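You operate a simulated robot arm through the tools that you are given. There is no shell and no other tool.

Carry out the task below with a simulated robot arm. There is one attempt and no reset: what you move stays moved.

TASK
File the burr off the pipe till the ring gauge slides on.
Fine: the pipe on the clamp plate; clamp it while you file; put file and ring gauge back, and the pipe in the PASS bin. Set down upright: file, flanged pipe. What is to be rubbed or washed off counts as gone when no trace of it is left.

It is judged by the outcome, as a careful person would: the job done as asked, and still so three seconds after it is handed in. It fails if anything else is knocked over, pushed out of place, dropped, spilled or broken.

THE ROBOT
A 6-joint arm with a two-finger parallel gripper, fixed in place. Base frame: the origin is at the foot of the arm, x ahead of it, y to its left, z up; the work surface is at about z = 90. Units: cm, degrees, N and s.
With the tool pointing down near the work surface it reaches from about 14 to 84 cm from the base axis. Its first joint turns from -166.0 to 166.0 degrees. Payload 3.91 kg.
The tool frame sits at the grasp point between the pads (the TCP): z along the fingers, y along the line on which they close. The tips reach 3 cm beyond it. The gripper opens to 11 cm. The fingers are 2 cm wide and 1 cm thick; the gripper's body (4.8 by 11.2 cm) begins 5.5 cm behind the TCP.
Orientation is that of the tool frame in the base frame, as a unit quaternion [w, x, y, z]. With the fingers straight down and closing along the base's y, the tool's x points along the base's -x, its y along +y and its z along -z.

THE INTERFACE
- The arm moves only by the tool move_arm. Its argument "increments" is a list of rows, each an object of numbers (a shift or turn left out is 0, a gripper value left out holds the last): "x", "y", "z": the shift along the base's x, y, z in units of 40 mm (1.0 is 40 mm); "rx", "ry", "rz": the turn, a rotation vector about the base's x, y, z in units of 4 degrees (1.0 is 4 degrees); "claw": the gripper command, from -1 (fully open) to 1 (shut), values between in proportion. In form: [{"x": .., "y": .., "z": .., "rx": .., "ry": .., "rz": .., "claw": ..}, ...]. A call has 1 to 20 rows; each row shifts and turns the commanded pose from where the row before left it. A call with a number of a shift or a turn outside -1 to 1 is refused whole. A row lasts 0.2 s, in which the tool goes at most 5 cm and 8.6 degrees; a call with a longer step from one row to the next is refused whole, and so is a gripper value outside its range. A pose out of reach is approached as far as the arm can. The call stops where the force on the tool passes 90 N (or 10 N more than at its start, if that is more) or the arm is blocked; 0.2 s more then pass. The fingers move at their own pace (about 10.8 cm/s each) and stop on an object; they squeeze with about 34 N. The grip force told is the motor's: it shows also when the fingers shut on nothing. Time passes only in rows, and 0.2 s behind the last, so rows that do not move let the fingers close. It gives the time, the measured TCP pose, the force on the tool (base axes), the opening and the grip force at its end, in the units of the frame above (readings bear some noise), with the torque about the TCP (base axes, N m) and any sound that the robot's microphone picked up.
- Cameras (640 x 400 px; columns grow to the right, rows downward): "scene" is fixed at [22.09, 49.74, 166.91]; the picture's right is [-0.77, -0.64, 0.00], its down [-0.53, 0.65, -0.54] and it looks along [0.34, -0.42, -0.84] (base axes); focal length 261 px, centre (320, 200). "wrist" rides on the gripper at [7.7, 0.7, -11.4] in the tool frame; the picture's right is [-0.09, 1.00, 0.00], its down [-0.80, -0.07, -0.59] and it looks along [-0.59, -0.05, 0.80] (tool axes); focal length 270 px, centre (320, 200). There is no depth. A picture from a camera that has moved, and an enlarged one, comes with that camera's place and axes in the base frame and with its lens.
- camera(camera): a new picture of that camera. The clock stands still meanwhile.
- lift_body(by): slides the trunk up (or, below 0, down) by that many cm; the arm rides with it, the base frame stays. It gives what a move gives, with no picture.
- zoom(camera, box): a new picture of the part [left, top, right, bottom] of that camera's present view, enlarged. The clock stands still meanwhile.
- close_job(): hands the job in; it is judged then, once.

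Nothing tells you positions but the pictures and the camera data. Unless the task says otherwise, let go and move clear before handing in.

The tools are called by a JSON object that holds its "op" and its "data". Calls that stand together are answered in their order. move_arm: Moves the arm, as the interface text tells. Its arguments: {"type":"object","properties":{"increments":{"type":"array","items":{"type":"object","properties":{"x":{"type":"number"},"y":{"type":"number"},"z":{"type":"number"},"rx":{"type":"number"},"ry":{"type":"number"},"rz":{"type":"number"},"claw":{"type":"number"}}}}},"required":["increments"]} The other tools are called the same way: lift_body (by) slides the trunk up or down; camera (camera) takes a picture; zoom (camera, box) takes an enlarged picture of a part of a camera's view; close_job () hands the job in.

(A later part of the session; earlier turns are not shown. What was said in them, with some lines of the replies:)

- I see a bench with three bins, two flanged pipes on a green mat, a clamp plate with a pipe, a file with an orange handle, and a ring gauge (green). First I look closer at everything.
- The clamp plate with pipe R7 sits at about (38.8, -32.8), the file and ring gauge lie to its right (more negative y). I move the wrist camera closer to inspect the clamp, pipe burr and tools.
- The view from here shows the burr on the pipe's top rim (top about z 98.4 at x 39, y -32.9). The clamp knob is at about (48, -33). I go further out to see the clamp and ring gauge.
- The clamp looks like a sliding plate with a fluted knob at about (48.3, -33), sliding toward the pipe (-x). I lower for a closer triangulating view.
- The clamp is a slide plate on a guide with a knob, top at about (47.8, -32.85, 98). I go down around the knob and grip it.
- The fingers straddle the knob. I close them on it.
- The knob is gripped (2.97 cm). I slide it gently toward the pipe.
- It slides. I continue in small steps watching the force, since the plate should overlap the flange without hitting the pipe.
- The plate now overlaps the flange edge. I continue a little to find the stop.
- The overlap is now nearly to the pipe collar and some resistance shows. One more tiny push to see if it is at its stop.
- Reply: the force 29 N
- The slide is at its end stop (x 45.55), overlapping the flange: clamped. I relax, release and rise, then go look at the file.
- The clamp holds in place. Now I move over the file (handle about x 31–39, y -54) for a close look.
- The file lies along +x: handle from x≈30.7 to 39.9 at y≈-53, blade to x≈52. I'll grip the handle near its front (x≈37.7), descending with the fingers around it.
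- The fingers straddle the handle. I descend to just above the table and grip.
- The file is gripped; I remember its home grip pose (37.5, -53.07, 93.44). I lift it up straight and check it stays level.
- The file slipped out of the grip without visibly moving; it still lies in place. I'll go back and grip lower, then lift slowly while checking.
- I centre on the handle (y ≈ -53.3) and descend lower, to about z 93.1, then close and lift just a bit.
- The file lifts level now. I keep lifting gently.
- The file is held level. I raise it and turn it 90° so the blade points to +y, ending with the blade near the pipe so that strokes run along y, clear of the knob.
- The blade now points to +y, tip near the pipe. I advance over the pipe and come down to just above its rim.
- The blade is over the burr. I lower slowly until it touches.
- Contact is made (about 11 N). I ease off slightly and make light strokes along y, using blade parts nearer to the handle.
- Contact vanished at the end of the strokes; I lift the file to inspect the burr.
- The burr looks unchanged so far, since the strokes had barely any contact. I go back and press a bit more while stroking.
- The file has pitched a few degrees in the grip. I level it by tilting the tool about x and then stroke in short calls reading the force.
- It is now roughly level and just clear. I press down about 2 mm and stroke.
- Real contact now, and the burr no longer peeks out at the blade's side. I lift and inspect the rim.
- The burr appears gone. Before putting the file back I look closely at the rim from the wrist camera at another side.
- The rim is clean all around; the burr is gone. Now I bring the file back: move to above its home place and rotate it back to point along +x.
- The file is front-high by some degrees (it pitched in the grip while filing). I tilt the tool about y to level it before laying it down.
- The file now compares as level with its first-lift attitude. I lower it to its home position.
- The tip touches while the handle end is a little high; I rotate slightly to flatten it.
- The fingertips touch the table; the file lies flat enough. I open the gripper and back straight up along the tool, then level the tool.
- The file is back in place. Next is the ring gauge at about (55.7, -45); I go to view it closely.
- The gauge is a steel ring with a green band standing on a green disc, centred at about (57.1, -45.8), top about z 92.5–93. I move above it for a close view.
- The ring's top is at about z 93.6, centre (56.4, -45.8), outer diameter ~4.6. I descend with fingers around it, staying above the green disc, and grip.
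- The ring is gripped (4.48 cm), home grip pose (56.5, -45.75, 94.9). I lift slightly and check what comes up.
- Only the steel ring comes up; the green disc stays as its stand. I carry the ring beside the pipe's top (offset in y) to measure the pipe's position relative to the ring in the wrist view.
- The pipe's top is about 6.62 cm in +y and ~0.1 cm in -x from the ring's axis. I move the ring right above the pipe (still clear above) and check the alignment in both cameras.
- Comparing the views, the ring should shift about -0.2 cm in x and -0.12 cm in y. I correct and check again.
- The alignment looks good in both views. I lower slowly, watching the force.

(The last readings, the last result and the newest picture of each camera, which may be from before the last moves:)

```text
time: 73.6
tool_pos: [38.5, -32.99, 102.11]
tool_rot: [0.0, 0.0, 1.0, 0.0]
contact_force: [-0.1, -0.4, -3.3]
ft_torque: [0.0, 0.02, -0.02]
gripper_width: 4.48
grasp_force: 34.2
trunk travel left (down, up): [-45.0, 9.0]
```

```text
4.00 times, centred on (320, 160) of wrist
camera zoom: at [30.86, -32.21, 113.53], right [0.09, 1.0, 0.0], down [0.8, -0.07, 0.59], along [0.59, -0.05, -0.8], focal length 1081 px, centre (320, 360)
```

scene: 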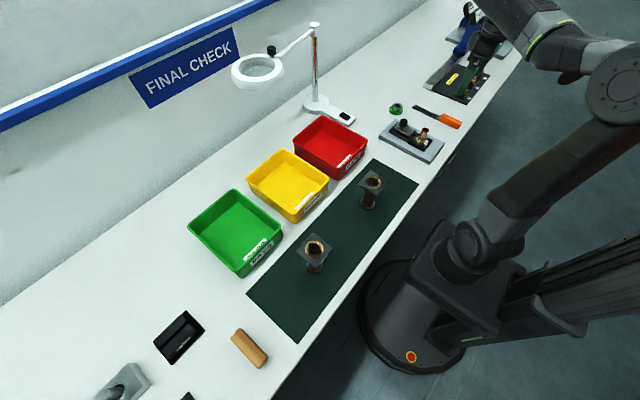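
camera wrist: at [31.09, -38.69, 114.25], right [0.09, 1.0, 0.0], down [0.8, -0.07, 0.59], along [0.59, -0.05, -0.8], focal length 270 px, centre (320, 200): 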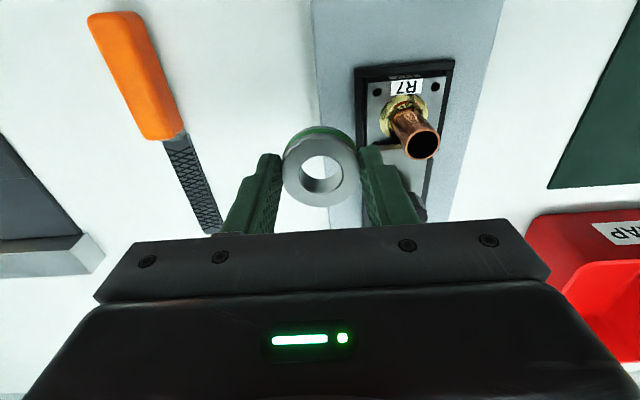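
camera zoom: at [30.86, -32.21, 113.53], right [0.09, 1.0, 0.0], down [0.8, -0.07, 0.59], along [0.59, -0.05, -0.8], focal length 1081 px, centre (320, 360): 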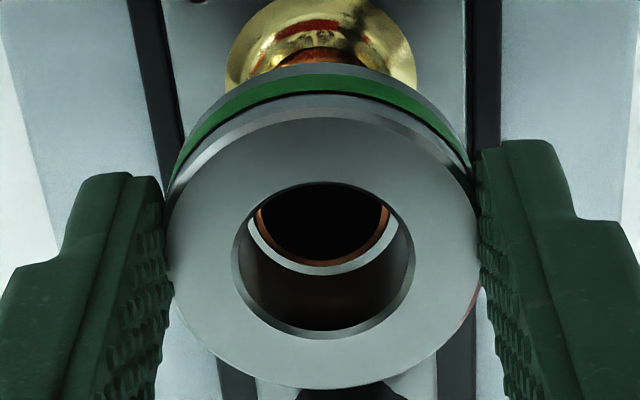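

The pipe rim sits concentric in the gauge's bore. I continue lowering gently.

{"op": "move_arm", "data": {"increments": [{"z": -0.04}, {"z": -0.04}, {}]}}

{"op": "move_arm", "data": {"increments": [{"z": -0.04}, {"z": -0.04}, {}]}}

{"op": "zoom", "data": {"camera": "wrist", "box": [270, 110, 370, 210]}}

```text
time: 74.4
tool_pos: [38.53, -32.96, 101.83]
tool_rot: [0.0, 0.0, 1.0, 0.0]
contact_force: [-0.4, 0.2, -1.9]
ft_torque: [-0.02, 0.02, -0.01]
gripper_width: 4.49
grasp_force: 34.0
trunk travel left (down, up): [-45.0, 9.0]
```

```text
time: 75.2
tool_pos: [38.61, -32.98, 101.47]
tool_rot: [0.0, 0.0, 1.0, 0.0]
contact_force: [-0.3, -0.4, -1.9]
ft_torque: [0.01, 0.06, -0.02]
gripper_width: 4.47
grasp_force: 34.1
trunk travel left (down, up): [-45.0, 9.0]
```

```text
4.00 times, centred on (320, 160) of wrist
camera zoom: at [30.84, -32.24, 112.94], right [0.09, 1.0, 0.0], down [0.8, -0.07, 0.59], along [0.59, -0.05, -0.8], focal length 1081 px, centre (320, 360)
```

zoom: 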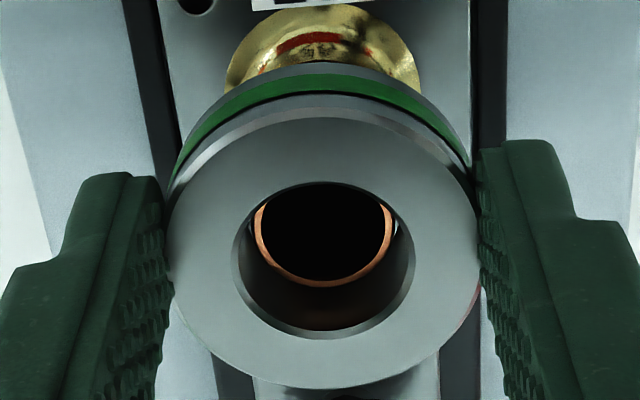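

The rim has entered the bore with no force. I slide the gauge further down the pipe.

{"op": "move_arm", "data": {"increments": [{"z": -0.06}, {"z": -0.06}, {"z": -0.06}, {}]}}

{"op": "move_arm", "data": {"increments": [{"z": -0.08}, {"z": -0.08}, {"z": -0.08}, {}]}}

{"op": "zoom", "data": {"camera": "wrist", "box": [270, 110, 370, 210]}}

{"op": "zoom", "data": {"camera": "scene", "box": [414, 126, 435, 140]}}

```text
time: 76.2
tool_pos: [38.58, -32.94, 100.79]
tool_rot: [0.001, 0.001, 1.0, 0.0]
contact_force: [-0.8, -0.8, -1.7]
ft_torque: [0.02, -0.01, 0.0]
gripper_width: 4.49
grasp_force: 34.4
trunk travel left (down, up): [-45.0, 9.0]
```

```text
time: 77.2
tool_pos: [38.57, -32.91, 99.83]
tool_rot: [0.0, 0.0, 1.0, 0.0]
contact_force: [-0.1, -0.5, -1.8]
ft_torque: [-0.04, 0.01, 0.01]
gripper_width: 4.49
grasp_force: 34.0
trunk travel left (down, up): [-45.0, 9.0]
```

```text
4.00 times, centred on (320, 160) of wrist
camera zoom: at [30.78, -32.22, 111.33], right [0.09, 1.0, 0.0], down [0.8, -0.07, 0.59], along [0.59, -0.05, -0.8], focal length 1081 px, centre (320, 360)
```

zoom: 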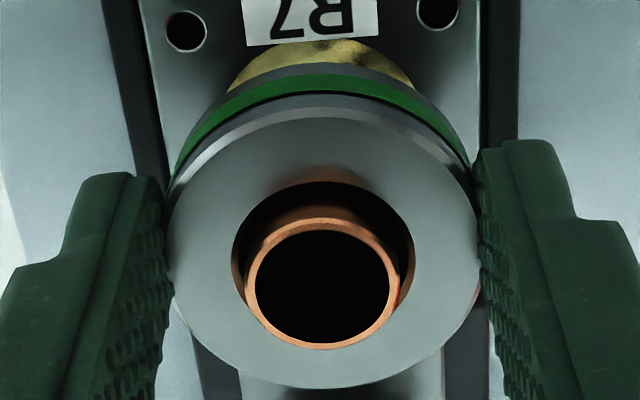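

```text
16.00 times, centred on (424, 133) of scene
camera zoom: at [22.09, 49.74, 166.91], right [-0.77, -0.64, 0.0], down [-0.53, 0.65, -0.54], along [0.34, -0.42, -0.84], focal length 4174 px, centre (-1352, 1272)
```

zoom: 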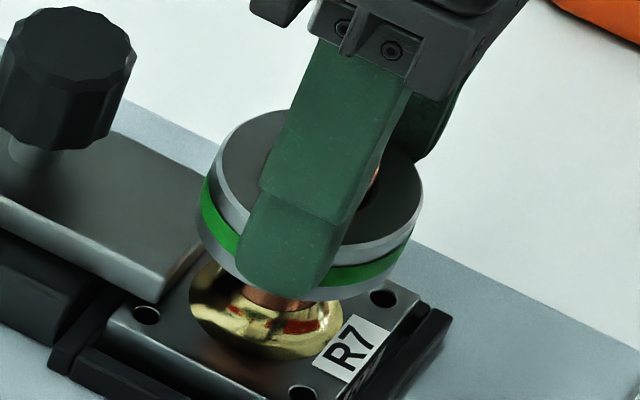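

The ring gauge slides fully over the pipe's end without force. I nudge a bit further, then lift it straight off and carry it back above its green stand.

{"op": "move_arm", "data": {"increments": [{"z": -0.06}, {}, {"z": 0.1}, {"z": 0.16}, {"z": 0.2}, {"z": 0.2}, {"z": 0.2}, {"z": 0.2}, {}]}}

{"op": "zoom", "data": {"camera": "scene", "box": [400, 110, 445, 140]}}

```text
time: 79.2
tool_pos: [38.54, -32.84, 103.77]
tool_rot: [0.0, 0.0, 1.0, 0.001]
contact_force: [-0.2, -0.4, -0.8]
ft_torque: [-0.02, 0.03, -0.03]
gripper_width: 4.46
grasp_force: 34.3
trunk travel left (down, up): [-45.0, 9.0]
```

```text
13.33 times, centred on (422, 125) of scene
camera zoom: at [22.09, 49.74, 166.91], right [-0.77, -0.64, 0.0], down [-0.53, 0.65, -0.54], along [0.34, -0.42, -0.84], focal length 3478 px, centre (-1047, 1200)
```

zoom: 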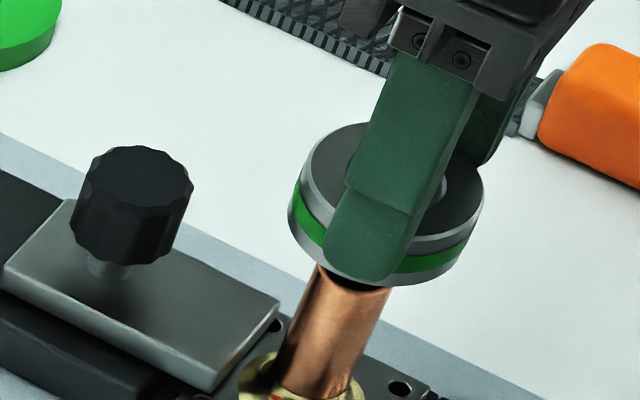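

{"op": "move_arm", "data": {"increments": [{"z": 0.15}, {"y": -0.4}, {"y": -0.6}, {"y": -0.625, "x": 0.28}, {"x": 0.8, "y": -0.4}, {"x": 0.9, "y": -0.4}, {"x": 0.9, "y": -0.4}, {"x": 0.9, "y": -0.4}, {"x": 0.7}, {"z": -0.4}, {"z": -0.6}, {"z": -0.5}, {"z": -0.3}, {}]}}

{"op": "zoom", "data": {"camera": "scene", "box": [380, 85, 425, 115]}}

{"op": "zoom", "data": {"camera": "wrist", "box": [200, 40, 440, 240]}}

```text
time: 82.2
tool_pos: [56.62, -45.79, 97.16]
tool_rot: [0.0, 0.0, 1.0, 0.0]
contact_force: [-0.1, 0.3, -1.9]
ft_torque: [0.06, -0.02, -0.01]
gripper_width: 4.43
grasp_force: 34.1
trunk travel left (down, up): [-45.0, 9.0]
```

```text
13.33 times, centred on (402, 100) of scene
camera zoom: at [22.09, 49.74, 166.91], right [-0.77, -0.64, 0.0], down [-0.53, 0.65, -0.54], along [0.34, -0.42, -0.84], focal length 3478 px, centre (-780, 1533)
```

zoom: 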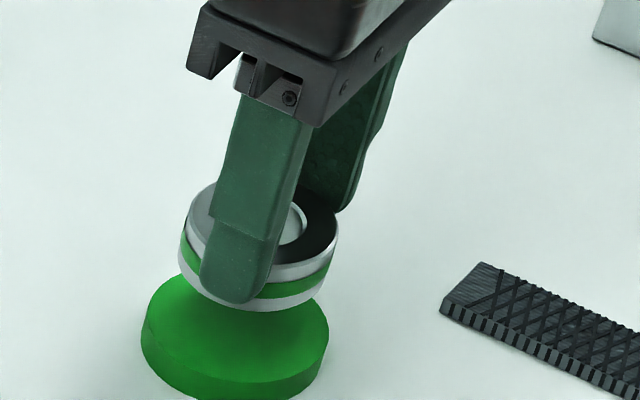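

```text
2.00 times, centred on (320, 140) of wrist
camera zoom: at [48.82, -45.1, 108.63], right [0.09, 1.0, 0.0], down [0.8, -0.07, 0.59], along [0.59, -0.05, -0.8], focal length 541 px, centre (320, 320)
```

zoom: 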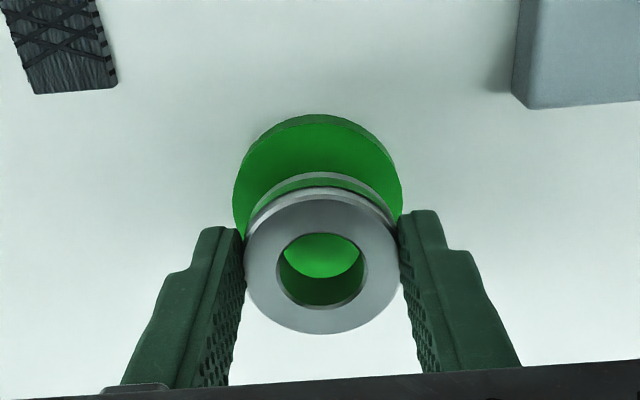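

The ring is above its stand. I lower it gently until it touches.

{"op": "move_arm", "data": {"increments": [{"z": -0.25}, {"z": -0.2}, {"z": -0.09}, {}]}}

{"op": "move_arm", "data": {"increments": [{"z": -0.04}, {}]}}

{"op": "zoom", "data": {"camera": "scene", "box": [380, 90, 425, 120]}}

```text
time: 83.2
tool_pos: [56.43, -45.81, 95.02]
tool_rot: [0.0, 0.0, 1.0, 0.0]
contact_force: [0.1, 1.1, -2.0]
ft_torque: [-0.02, 0.02, -0.01]
gripper_width: 4.49
grasp_force: 34.4
trunk travel left (down, up): [-45.0, 9.0]
```

```text
time: 83.8
tool_pos: [56.41, -45.99, 94.85]
tool_rot: [-0.001, 0.0, 1.0, 0.0]
contact_force: [-0.1, -1.1, 4.1]
ft_torque: [0.02, -0.02, -0.01]
gripper_width: 4.49
grasp_force: 34.4
trunk travel left (down, up): [-45.0, 9.0]
```

```text
13.33 times, centred on (402, 105) of scene
camera zoom: at [22.09, 49.74, 166.91], right [-0.77, -0.64, 0.0], down [-0.53, 0.65, -0.54], along [0.34, -0.42, -0.84], focal length 3478 px, centre (-780, 1467)
```

zoom: 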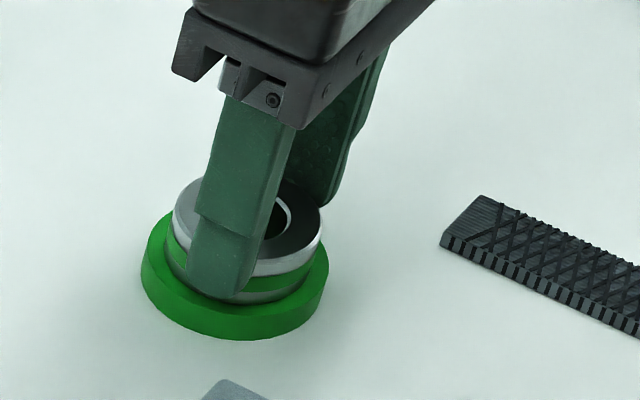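

It rests on its stand as before. I open and rise, then go to the clamp knob to unclamp.

{"op": "move_arm", "data": {"increments": [{"claw": 0.1}, {"claw": -0.3}, {"claw": -0.3}, {"z": 0.4}, {"z": 0.8}, {"z": 0.8}, {}]}}

{"op": "zoom", "data": {"camera": "scene", "box": [370, 85, 460, 145]}}

```text
time: 85.4
tool_pos: [56.49, -45.82, 102.88]
tool_rot: [0.001, 0.0, 1.0, -0.001]
contact_force: [0.3, -0.4, -0.1]
ft_torque: [0.02, 0.0, 0.0]
gripper_width: 7.15
grasp_force: 0.0
trunk travel left (down, up): [-45.0, 9.0]
```

```text
6.67 times, centred on (415, 115) of scene
camera zoom: at [22.09, 49.74, 166.91], right [-0.77, -0.64, 0.0], down [-0.53, 0.65, -0.54], along [0.34, -0.42, -0.84], focal length 1739 px, centre (-313, 767)
```

zoom: 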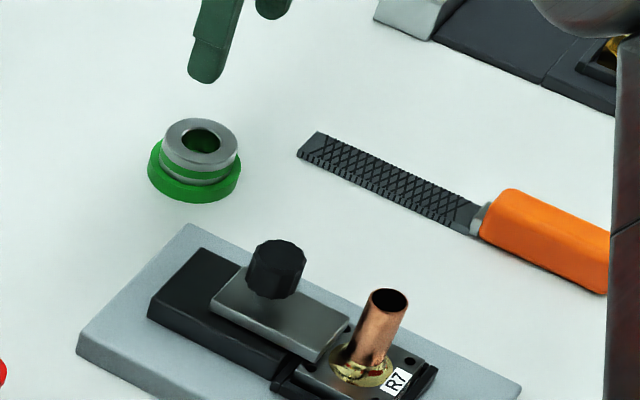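

The gauge is back on its stand. Now I move to the knob at (45.55, -33.05) and grip it.

{"op": "move_arm", "data": {"increments": [{"z": 0.2, "y": 0.8, "x": -0.5}, {"y": 0.8, "x": -0.7}, {"y": 0.8, "x": -0.8}, {"y": 0.79, "x": -0.73}, {"z": -0.4}, {"z": -0.5}, {"z": -0.16}, {}]}}

{"op": "zoom", "data": {"camera": "wrist", "box": [200, 40, 440, 240]}}

```text
time: 87.2
tool_pos: [45.55, -33.06, 99.41]
tool_rot: [0.0, 0.0, 1.0, 0.0]
contact_force: [0.3, 1.0, 0.2]
ft_torque: [-0.01, -0.02, 0.01]
gripper_width: 7.13
grasp_force: 0.1
trunk travel left (down, up): [-45.0, 9.0]
```

```text
2.00 times, centred on (320, 140) of wrist
camera zoom: at [37.81, -32.28, 110.89], right [0.09, 1.0, 0.0], down [0.8, -0.07, 0.59], along [0.59, -0.05, -0.8], focal length 541 px, centre (320, 320)
```

zoom: 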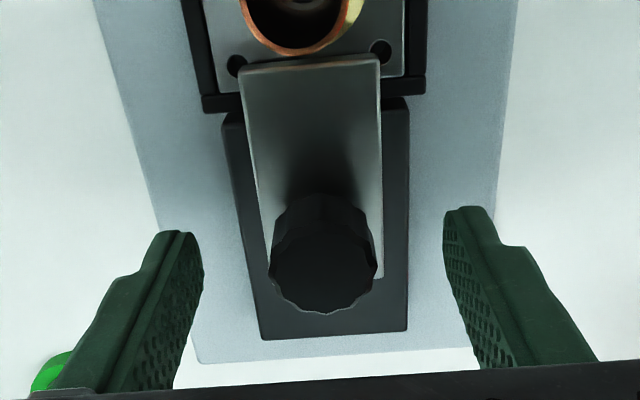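

I grip the knob and slide the clamp back by its original 2.25 cm.

{"op": "move_arm", "data": {"increments": [{"claw": 1}, {"claw": 1}, {"claw": 1}, {"x": 0.1}, {"x": 0.15}, {"x": 0.15}, {"x": 0.12}, {}]}}

{"op": "zoom", "data": {"camera": "scene", "box": [375, 95, 450, 145]}}

```text
time: 89.0
tool_pos: [47.65, -32.9, 99.49]
tool_rot: [-0.001, 0.0, 1.0, 0.0]
contact_force: [2.0, 4.6, -6.8]
ft_torque: [-0.14, -0.12, -0.04]
gripper_width: 2.96
grasp_force: 45.2
trunk travel left (down, up): [-45.0, 9.0]
```

```text
8.00 times, centred on (412, 120) of scene
camera zoom: at [22.09, 49.74, 166.91], right [-0.77, -0.64, 0.0], down [-0.53, 0.65, -0.54], along [0.34, -0.42, -0.84], focal length 2087 px, centre (-420, 840)
```

zoom: 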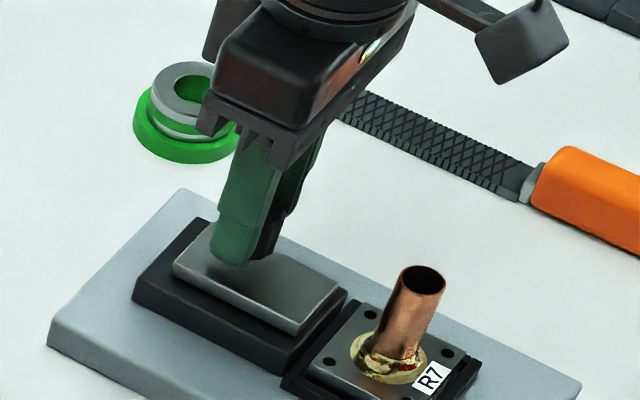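

{"op": "move_arm", "data": {"increments": [{"x": 0.04}, {}, {"claw": -0.2}, {"claw": -0.2}, {"claw": -0.2}, {"z": 0.5}, {"z": 0.6}, {"x": -0.8}, {"x": -0.8}, {"x": -0.65}, {}]}}

{"op": "camera", "data": {"camera": "wrist"}}

{"op": "zoom", "data": {"camera": "scene", "box": [375, 95, 450, 145]}}

```text
time: 91.4
tool_pos: [38.74, -33.29, 103.9]
tool_rot: [0.0, 0.0, 1.0, 0.0]
contact_force: [1.1, 0.5, -0.3]
ft_torque: [0.03, 0.01, 0.01]
gripper_width: 6.6
grasp_force: 0.1
trunk travel left (down, up): [-45.0, 9.0]
```

```text
taken
camera wrist: at [30.94, -32.41, 115.38], right [0.09, 1.0, 0.0], down [0.8, -0.07, 0.59], along [0.59, -0.05, -0.8], focal length 270 px, centre (320, 200)
```

wrist: 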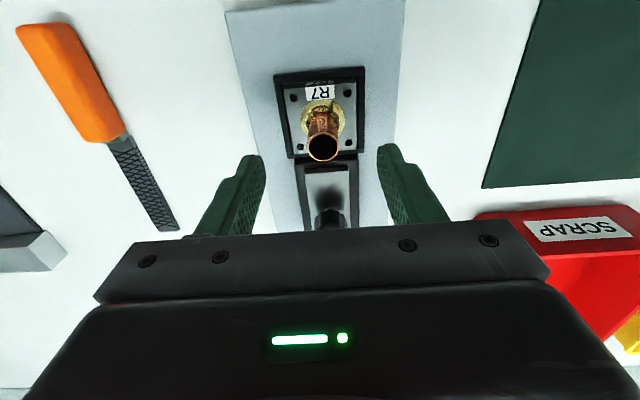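

```text
8.00 times, centred on (412, 120) of scene
camera zoom: at [22.09, 49.74, 166.91], right [-0.77, -0.64, 0.0], down [-0.53, 0.65, -0.54], along [0.34, -0.42, -0.84], focal length 2087 px, centre (-420, 840)
```

zoom: 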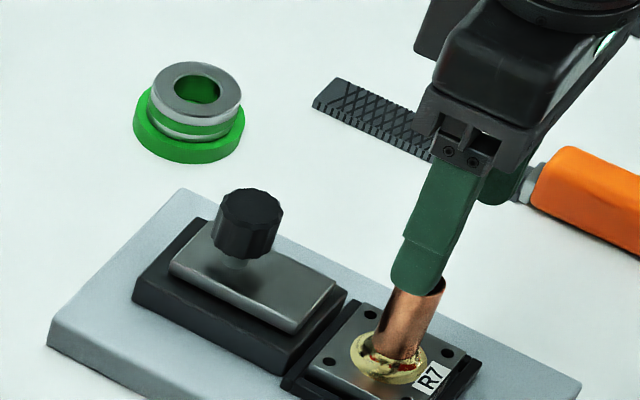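

The clamp is back in its open position. I lower around the upper part of the pipe and grip it.

{"op": "move_arm", "data": {"increments": [{"x": 0.04, "z": -0.4}, {"z": -0.5}, {"z": -0.38}, {}, {"claw": 1}, {"claw": 1}, {"claw": 1}, {"claw": 1}]}}

{"op": "zoom", "data": {"camera": "scene", "box": [395, 105, 440, 135]}}

{"op": "zoom", "data": {"camera": "wrist", "box": [200, 40, 440, 240]}}

```text
time: 93.2
tool_pos: [38.91, -33.16, 98.73]
tool_rot: [0.0, 0.001, 1.0, 0.001]
contact_force: [0.1, 0.4, -1.4]
ft_torque: [-0.13, 0.02, 0.05]
gripper_width: 2.14
grasp_force: 33.9
trunk travel left (down, up): [-45.0, 9.0]
```

```text
13.33 times, centred on (418, 120) of scene
camera zoom: at [22.09, 49.74, 166.91], right [-0.77, -0.64, 0.0], down [-0.53, 0.65, -0.54], along [0.34, -0.42, -0.84], focal length 3478 px, centre (-980, 1267)
```

zoom: 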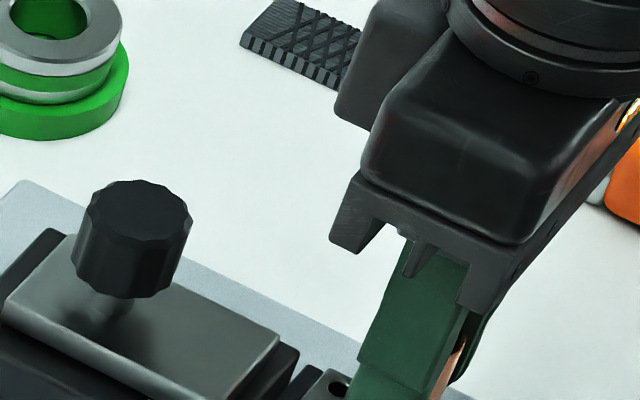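

```text
2.00 times, centred on (320, 140) of wrist
camera zoom: at [31.2, -32.33, 110.21], right [0.09, 1.0, 0.0], down [0.8, -0.07, 0.59], along [0.59, -0.05, -0.8], focal length 541 px, centre (320, 320)
```

zoom: 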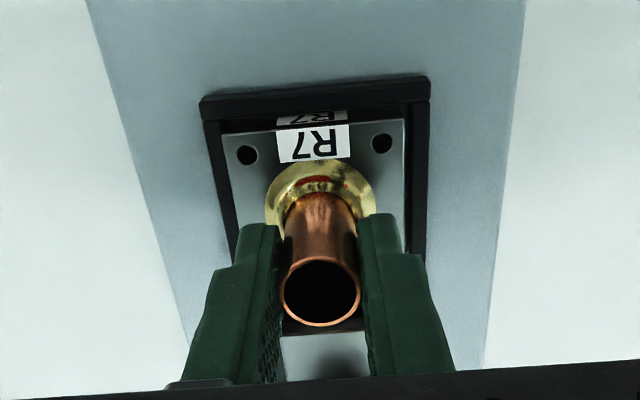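

The pipe is gripped (2.14 cm). I lift it slowly out of the nest.

{"op": "move_arm", "data": {"increments": [{"z": 0.1}, {"z": 0.1}, {"z": 0.15}, {"z": 0.2}, {"z": 0.3}, {"z": 0.4}, {"z": 0.5}, {}]}}

{"op": "zoom", "data": {"camera": "scene", "box": [375, 85, 465, 145]}}

{"op": "camera", "data": {"camera": "wrist"}}

```text
time: 95.0
tool_pos: [38.92, -33.19, 105.63]
tool_rot: [0.0, 0.001, 1.0, 0.0]
contact_force: [-0.9, 1.0, -3.0]
ft_torque: [0.03, 0.01, -0.02]
gripper_width: 2.16
grasp_force: 33.2
trunk travel left (down, up): [-45.0, 9.0]
```

```text
6.67 times, centred on (420, 115) of scene
camera zoom: at [22.09, 49.74, 166.91], right [-0.77, -0.64, 0.0], down [-0.53, 0.65, -0.54], along [0.34, -0.42, -0.84], focal length 1739 px, centre (-347, 767)
```

zoom: 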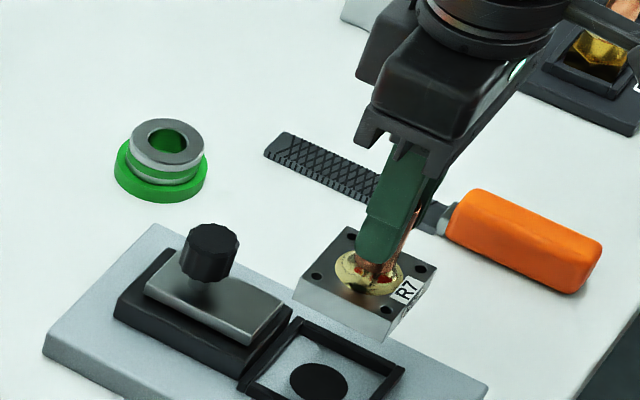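

```text
taken
camera wrist: at [31.19, -32.41, 117.14], right [0.09, 1.0, 0.0], down [0.8, -0.07, 0.59], along [0.59, -0.05, -0.8], focal length 270 px, centre (320, 200)
```

wrist: 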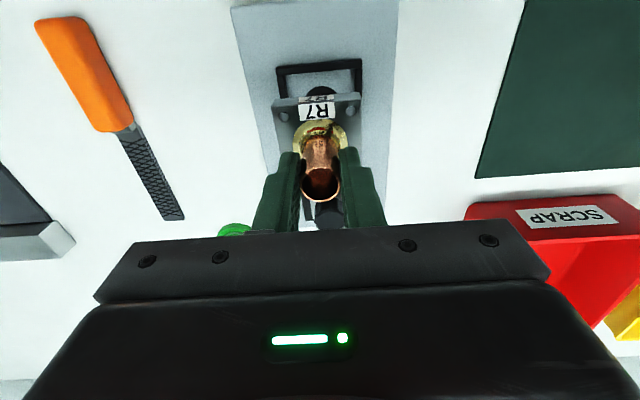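

The pipe is held upright, clear of the nest. I raise it and carry it toward the PASS bin (green, around x 62, y 38), keeping close in and high.

{"op": "move_arm", "data": {"increments": [{"z": 0.5}, {"z": 0.7}, {"z": 0.8}, {"z": 0.7}, {"z": 0.3}, {"y": 0.3, "x": 0.1}, {"y": 0.5, "x": 0.1}, {"y": 0.7, "x": 0.1}, {"y": 0.8, "x": 0.1}, {"y": 0.8, "x": 0.1}, {"y": 0.8, "x": 0.1}, {"y": 0.8, "x": 0.1}, {"y": 0.8, "x": 0.1}, {"y": 0.8}, {"y": 0.8}, {"y": 0.8}, {"y": 0.8}, {"y": 0.7}, {"y": 0.5}, {}]}}

{"op": "camera", "data": {"camera": "scene"}}

{"op": "camera", "data": {"camera": "wrist"}}

```text
time: 99.2
tool_pos: [42.05, 6.55, 117.75]
tool_rot: [0.001, 0.001, 1.0, 0.0]
contact_force: [-0.6, -0.3, -3.7]
ft_torque: [-0.01, 0.01, 0.0]
gripper_width: 2.15
grasp_force: 33.6
trunk travel left (down, up): [-45.0, 9.0]
```

```text
taken
```

scene: 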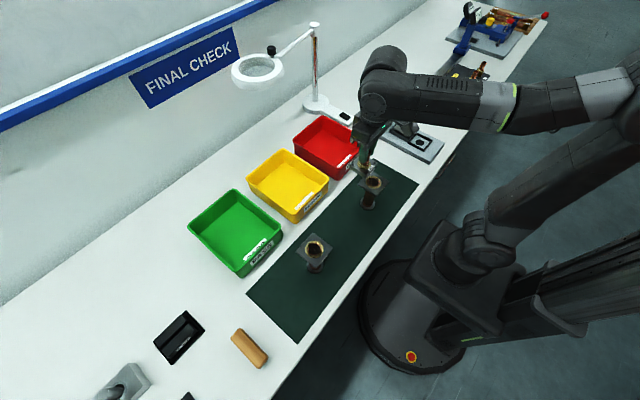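

```text
taken
camera wrist: at [34.41, 7.24, 129.35], right [0.09, 1.0, 0.0], down [0.8, -0.07, 0.59], along [0.59, -0.05, -0.8], focal length 270 px, centre (320, 200)
```

wrist: 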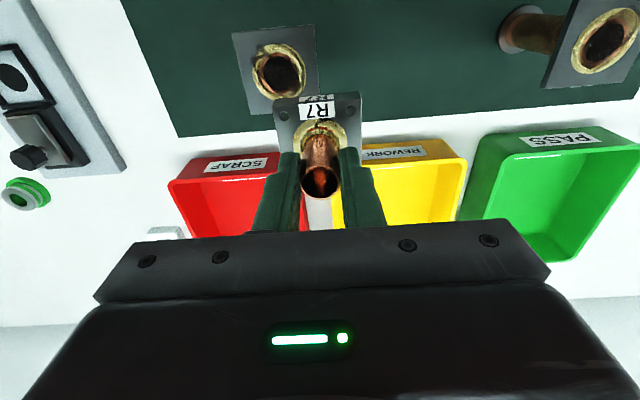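

The PASS bin spans about x 51–74, y 29–47. I carry the pipe to above its middle.

{"op": "move_arm", "data": {"increments": [{"y": 0.4}, {"y": 0.7}, {"y": 0.8}, {"y": 0.8}, {"y": 0.8}, {"y": 0.8}, {"y": 0.8, "x": 0.2}, {"y": 0.8, "x": 0.4}, {"y": 0.8, "x": 0.6}, {"y": 0.6, "x": 0.7}, {"y": 0.36, "x": 0.7}, {"x": 0.7}, {"x": 0.6}, {"x": 0.3}, {}]}}

{"op": "camera", "data": {"camera": "scene"}}

{"op": "camera", "data": {"camera": "wrist"}}

```text
time: 102.4
tool_pos: [58.95, 37.11, 117.82]
tool_rot: [0.001, -0.001, 1.0, 0.0]
contact_force: [-0.4, 0.7, -3.9]
ft_torque: [0.04, 0.0, 0.0]
gripper_width: 2.12
grasp_force: 34.3
trunk travel left (down, up): [-45.0, 9.0]
```

```text
taken
```

scene: 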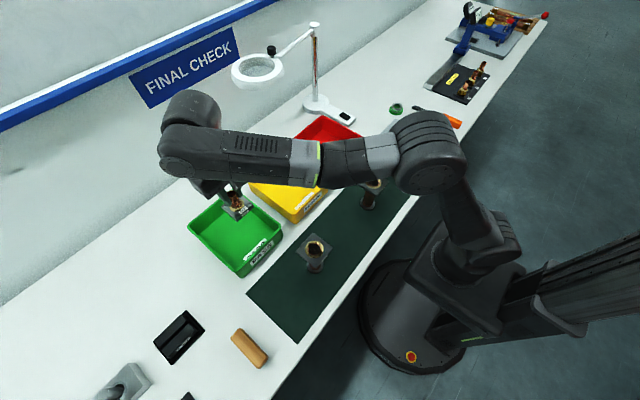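

```text
taken
camera wrist: at [51.21, 37.87, 129.23], right [0.09, 1.0, 0.0], down [0.8, -0.07, 0.59], along [0.59, -0.05, -0.8], focal length 270 px, centre (320, 200)
```

wrist: 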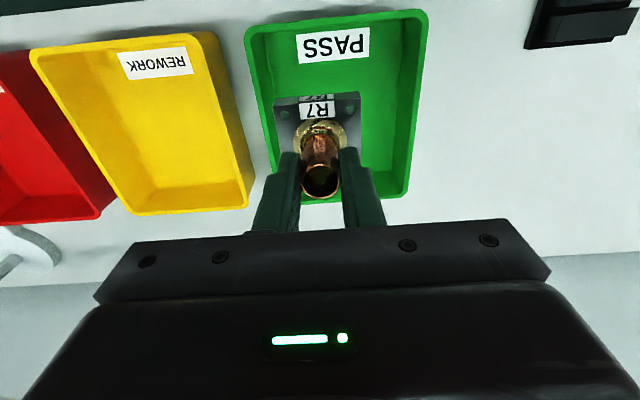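

The pipe is above the PASS bin's front half; I move it nearer the middle (61.5, 39) and lower it.

{"op": "move_arm", "data": {"increments": [{"x": 0.3, "y": 0.25}, {"x": 0.32, "y": 0.22}, {"z": -0.5}, {"z": -0.7}, {"z": -0.8}, {"z": -0.8}, {"z": -0.6}, {"z": -0.5}, {"z": -0.3}, {}]}}

{"op": "camera", "data": {"camera": "wrist"}}

{"op": "zoom", "data": {"camera": "scene", "box": [170, 160, 320, 290]}}

```text
time: 104.6
tool_pos: [61.3, 39.04, 100.98]
tool_rot: [0.0, 0.0, 1.0, 0.0]
contact_force: [-0.6, -0.3, -4.1]
ft_torque: [0.0, -0.01, -0.01]
gripper_width: 2.13
grasp_force: 33.9
trunk travel left (down, up): [-45.0, 9.0]
```

```text
taken
camera wrist: at [53.55, 39.82, 112.37], right [0.09, 1.0, 0.0], down [0.8, -0.07, 0.59], along [0.59, -0.05, -0.8], focal length 270 px, centre (320, 200)
```

wrist: 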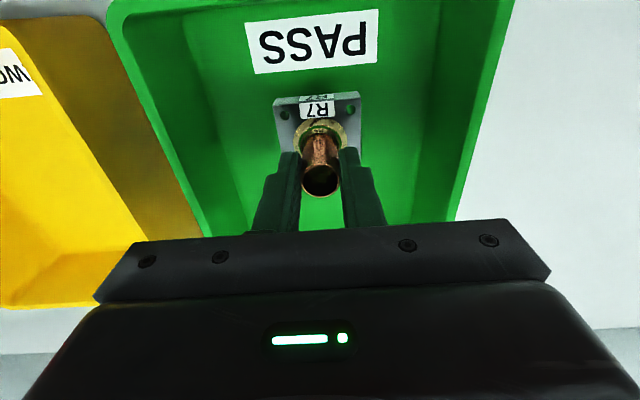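

```text
3.08 times, centred on (245, 225) of scene
camera zoom: at [22.09, 49.74, 166.91], right [-0.77, -0.64, 0.0], down [-0.53, 0.65, -0.54], along [0.34, -0.42, -0.84], focal length 803 px, centre (551, 123)
```

zoom: 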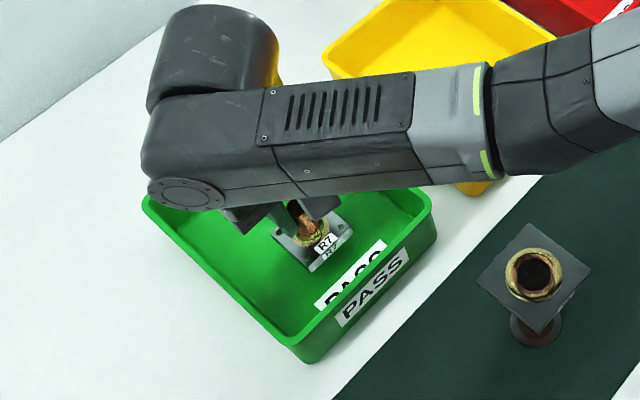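

The label is on the inner front; I shift 1.5 cm further in and lower slowly to the floor of the bin.

{"op": "move_arm", "data": {"increments": [{"x": 0.2}, {"x": 0.18}, {"z": -0.2}, {"z": -0.15}, {"z": -0.1}, {"z": -0.1}, {}]}}

{"op": "move_arm", "data": {"increments": [{"z": -0.08}, {"z": -0.06}, {}]}}

{"op": "camera", "data": {"camera": "wrist"}}

```text
time: 106.2
tool_pos: [62.95, 39.02, 98.69]
tool_rot: [0.001, 0.0, 1.0, 0.001]
contact_force: [-0.5, -0.2, -4.4]
ft_torque: [0.02, 0.03, -0.04]
gripper_width: 2.13
grasp_force: 34.2
trunk travel left (down, up): [-45.0, 9.0]
```

```text
time: 107.0
tool_pos: [62.88, 38.99, 98.04]
tool_rot: [0.0, 0.0, 1.0, 0.0]
contact_force: [-0.8, 0.0, -3.4]
ft_torque: [0.01, 0.0, -0.01]
gripper_width: 2.1
grasp_force: 34.2
trunk travel left (down, up): [-45.0, 9.0]
```

```text
taken
camera wrist: at [55.21, 39.82, 109.61], right [0.09, 1.0, 0.0], down [0.8, -0.07, 0.59], along [0.59, -0.05, -0.8], focal length 270 px, centre (320, 200)
```

wrist: 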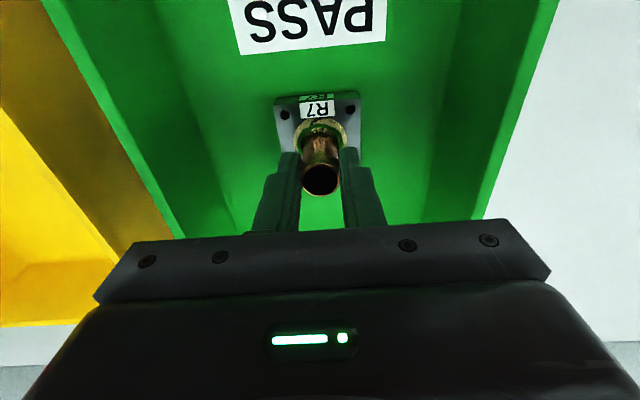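

Still no contact; I continue down in small steps until the floor is felt.

{"op": "move_arm", "data": {"increments": [{"z": -0.05}, {"z": -0.04}, {}]}}

{"op": "move_arm", "data": {"increments": [{"z": -0.04}, {"z": -0.03}, {}]}}

{"op": "move_arm", "data": {"increments": [{"z": -0.03}, {"z": -0.03}, {}]}}

```text
time: 107.8
tool_pos: [62.91, 39.1, 97.92]
tool_rot: [0.001, 0.0, 1.0, 0.001]
contact_force: [1.7, -0.4, 5.2]
ft_torque: [-0.21, 0.07, 0.05]
gripper_width: 2.12
grasp_force: 33.9
trunk travel left (down, up): [-45.0, 9.0]
```

```text
time: 108.6
tool_pos: [62.72, 38.99, 97.93]
tool_rot: [0.003, -0.001, 1.0, 0.002]
contact_force: [6.3, 1.0, 25.9]
ft_torque: [-0.34, 0.19, -0.01]
gripper_width: 2.14
grasp_force: 34.0
trunk travel left (down, up): [-45.0, 9.0]
```

```text
time: 109.4
tool_pos: [62.78, 39.04, 97.33]
tool_rot: [0.001, -0.002, 1.0, 0.0]
contact_force: [4.6, 3.2, 25.6]
ft_torque: [0.22, -0.24, -0.02]
gripper_width: 2.14
grasp_force: 34.0
trunk travel left (down, up): [-45.0, 9.0]
```

The pipe stands on the bin floor. I ease off, open gently and rise straight up.

{"op": "move_arm", "data": {"increments": [{"z": 0.06}, {}, {"claw": 0.45}, {"claw": 0.2}, {"claw": 0.2}, {"z": 0.2}, {"z": 0.4}, {"z": 0.7}, {"z": 0.9}, {"z": 0.9}, {}]}}

{"op": "camera", "data": {"camera": "wrist"}}

{"op": "zoom", "data": {"camera": "scene", "box": [170, 160, 320, 290]}}

```text
time: 111.8
tool_pos: [63.14, 39.15, 109.86]
tool_rot: [0.0, 0.001, 1.0, 0.0]
contact_force: [0.0, -1.0, -0.9]
ft_torque: [-0.01, 0.03, 0.01]
gripper_width: 4.4
grasp_force: 0.0
trunk travel left (down, up): [-45.0, 9.0]
```

```text
taken
camera wrist: at [55.4, 39.89, 121.32], right [0.09, 1.0, 0.0], down [0.8, -0.07, 0.59], along [0.59, -0.05, -0.8], focal length 270 px, centre (320, 200)
```

wrist: 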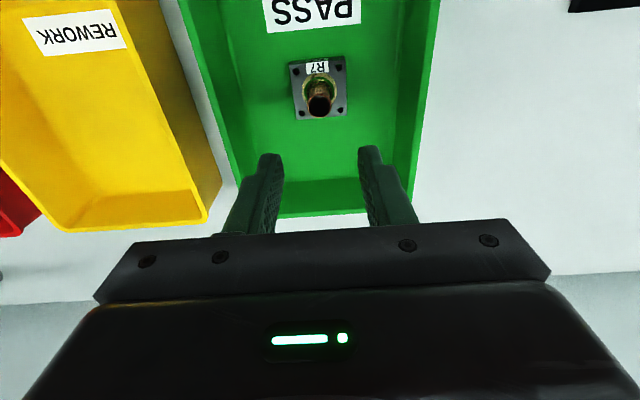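

```text
3.08 times, centred on (245, 225) of scene
camera zoom: at [22.09, 49.74, 166.91], right [-0.77, -0.64, 0.0], down [-0.53, 0.65, -0.54], along [0.34, -0.42, -0.84], focal length 803 px, centre (551, 123)
```

zoom: 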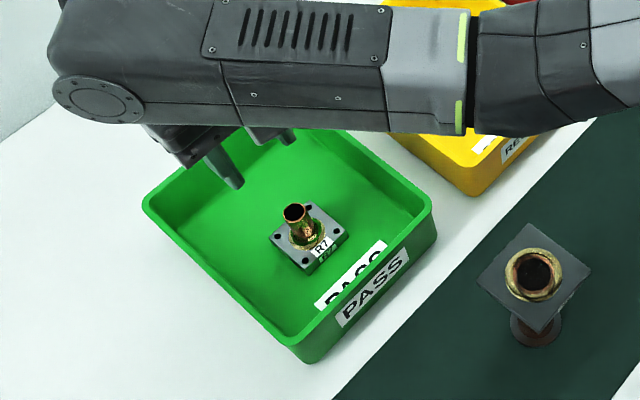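

The pipe stands upright in the PASS bin. I raise and pull the arm back clear, then check the whole scene.

{"op": "move_arm", "data": {"increments": [{"z": 0.8}, {"z": 0.8}, {"z": 0.6}, {"x": -0.5}, {"x": -0.8}, {"x": -0.8}, {"x": -0.8}, {"x": -0.8}, {"x": -0.8, "y": -0.5}, {"y": -0.8}, {"y": -0.8}, {"y": -0.8}, {}]}}

{"op": "camera", "data": {"camera": "scene"}}

{"op": "zoom", "data": {"camera": "scene", "box": [370, 80, 480, 155]}}

{"op": "zoom", "data": {"camera": "scene", "box": [180, 160, 320, 290]}}

```text
time: 114.6
tool_pos: [44.79, 27.33, 118.73]
tool_rot: [0.0, -0.001, 1.0, 0.0]
contact_force: [-1.0, 0.8, -0.1]
ft_torque: [0.0, -0.01, -0.01]
gripper_width: 4.41
grasp_force: 0.0
trunk travel left (down, up): [-45.0, 9.0]
```

```text
taken
```

scene: 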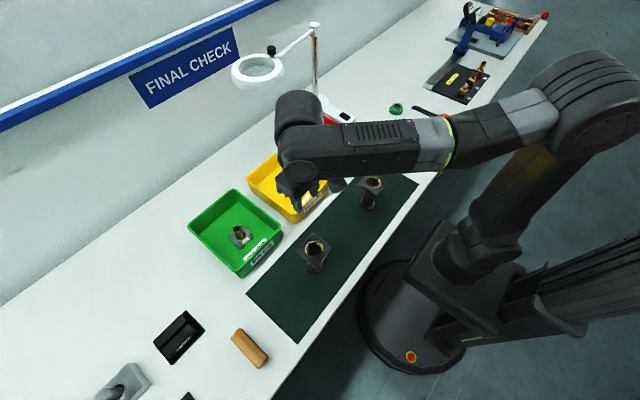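

```text
5.33 times, centred on (425, 118) of scene
camera zoom: at [22.09, 49.74, 166.91], right [-0.77, -0.64, 0.0], down [-0.53, 0.65, -0.54], along [0.34, -0.42, -0.84], focal length 1391 px, centre (-240, 640)
```

zoom: 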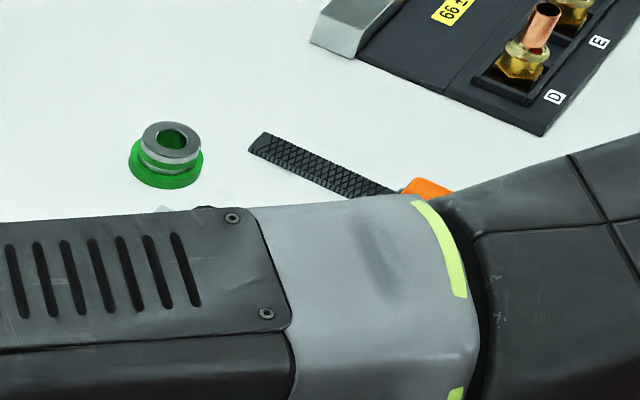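

```text
3.08 times, centred on (250, 225) of scene
camera zoom: at [22.09, 49.74, 166.91], right [-0.77, -0.64, 0.0], down [-0.53, 0.65, -0.54], along [0.34, -0.42, -0.84], focal length 803 px, centre (535, 123)
```

zoom: 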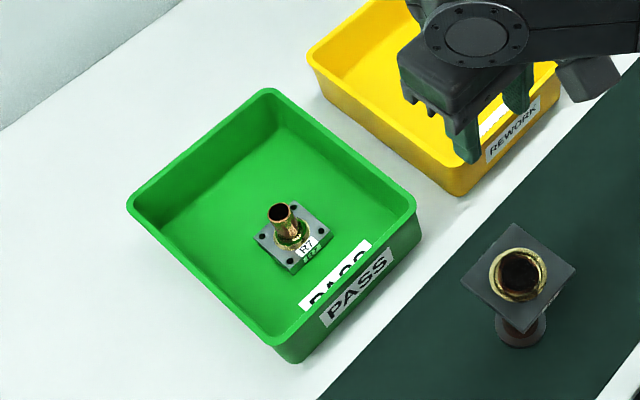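

Everything is in place: the pipe stands deburred and upright in the PASS bin, the file and ring gauge are back, and the clamp is open as it was at the start. The arm is clear, so I hand in the job.

{"op": "close_job", "data": {}}

```text
The job is handed in.
```

The burr is filed off pipe R7, and the ring gauge slid fully over its end without any force. I've handed the job in but got no verdict back.

- **Pipe:** it was clamped while I filed. The rim looked clean from both camera views. It now stands upright, flange down, in the PASS bin.
- **File:** it is back where it lay, within a few millimetres. On my first grip it slipped out of the fingers as I started to lift, shifting by about 3 mm at most. I gripped it lower and carried on.
- **Ring gauge:** it is back on its green stand.
- **Clamp:** it is slid back open, as I found it.

Nothing else on the bench was moved or knocked over that I could see. In the last overview picture the arm hid part of the clamp plate and the file handle, but both were in place when I last saw them clearly.
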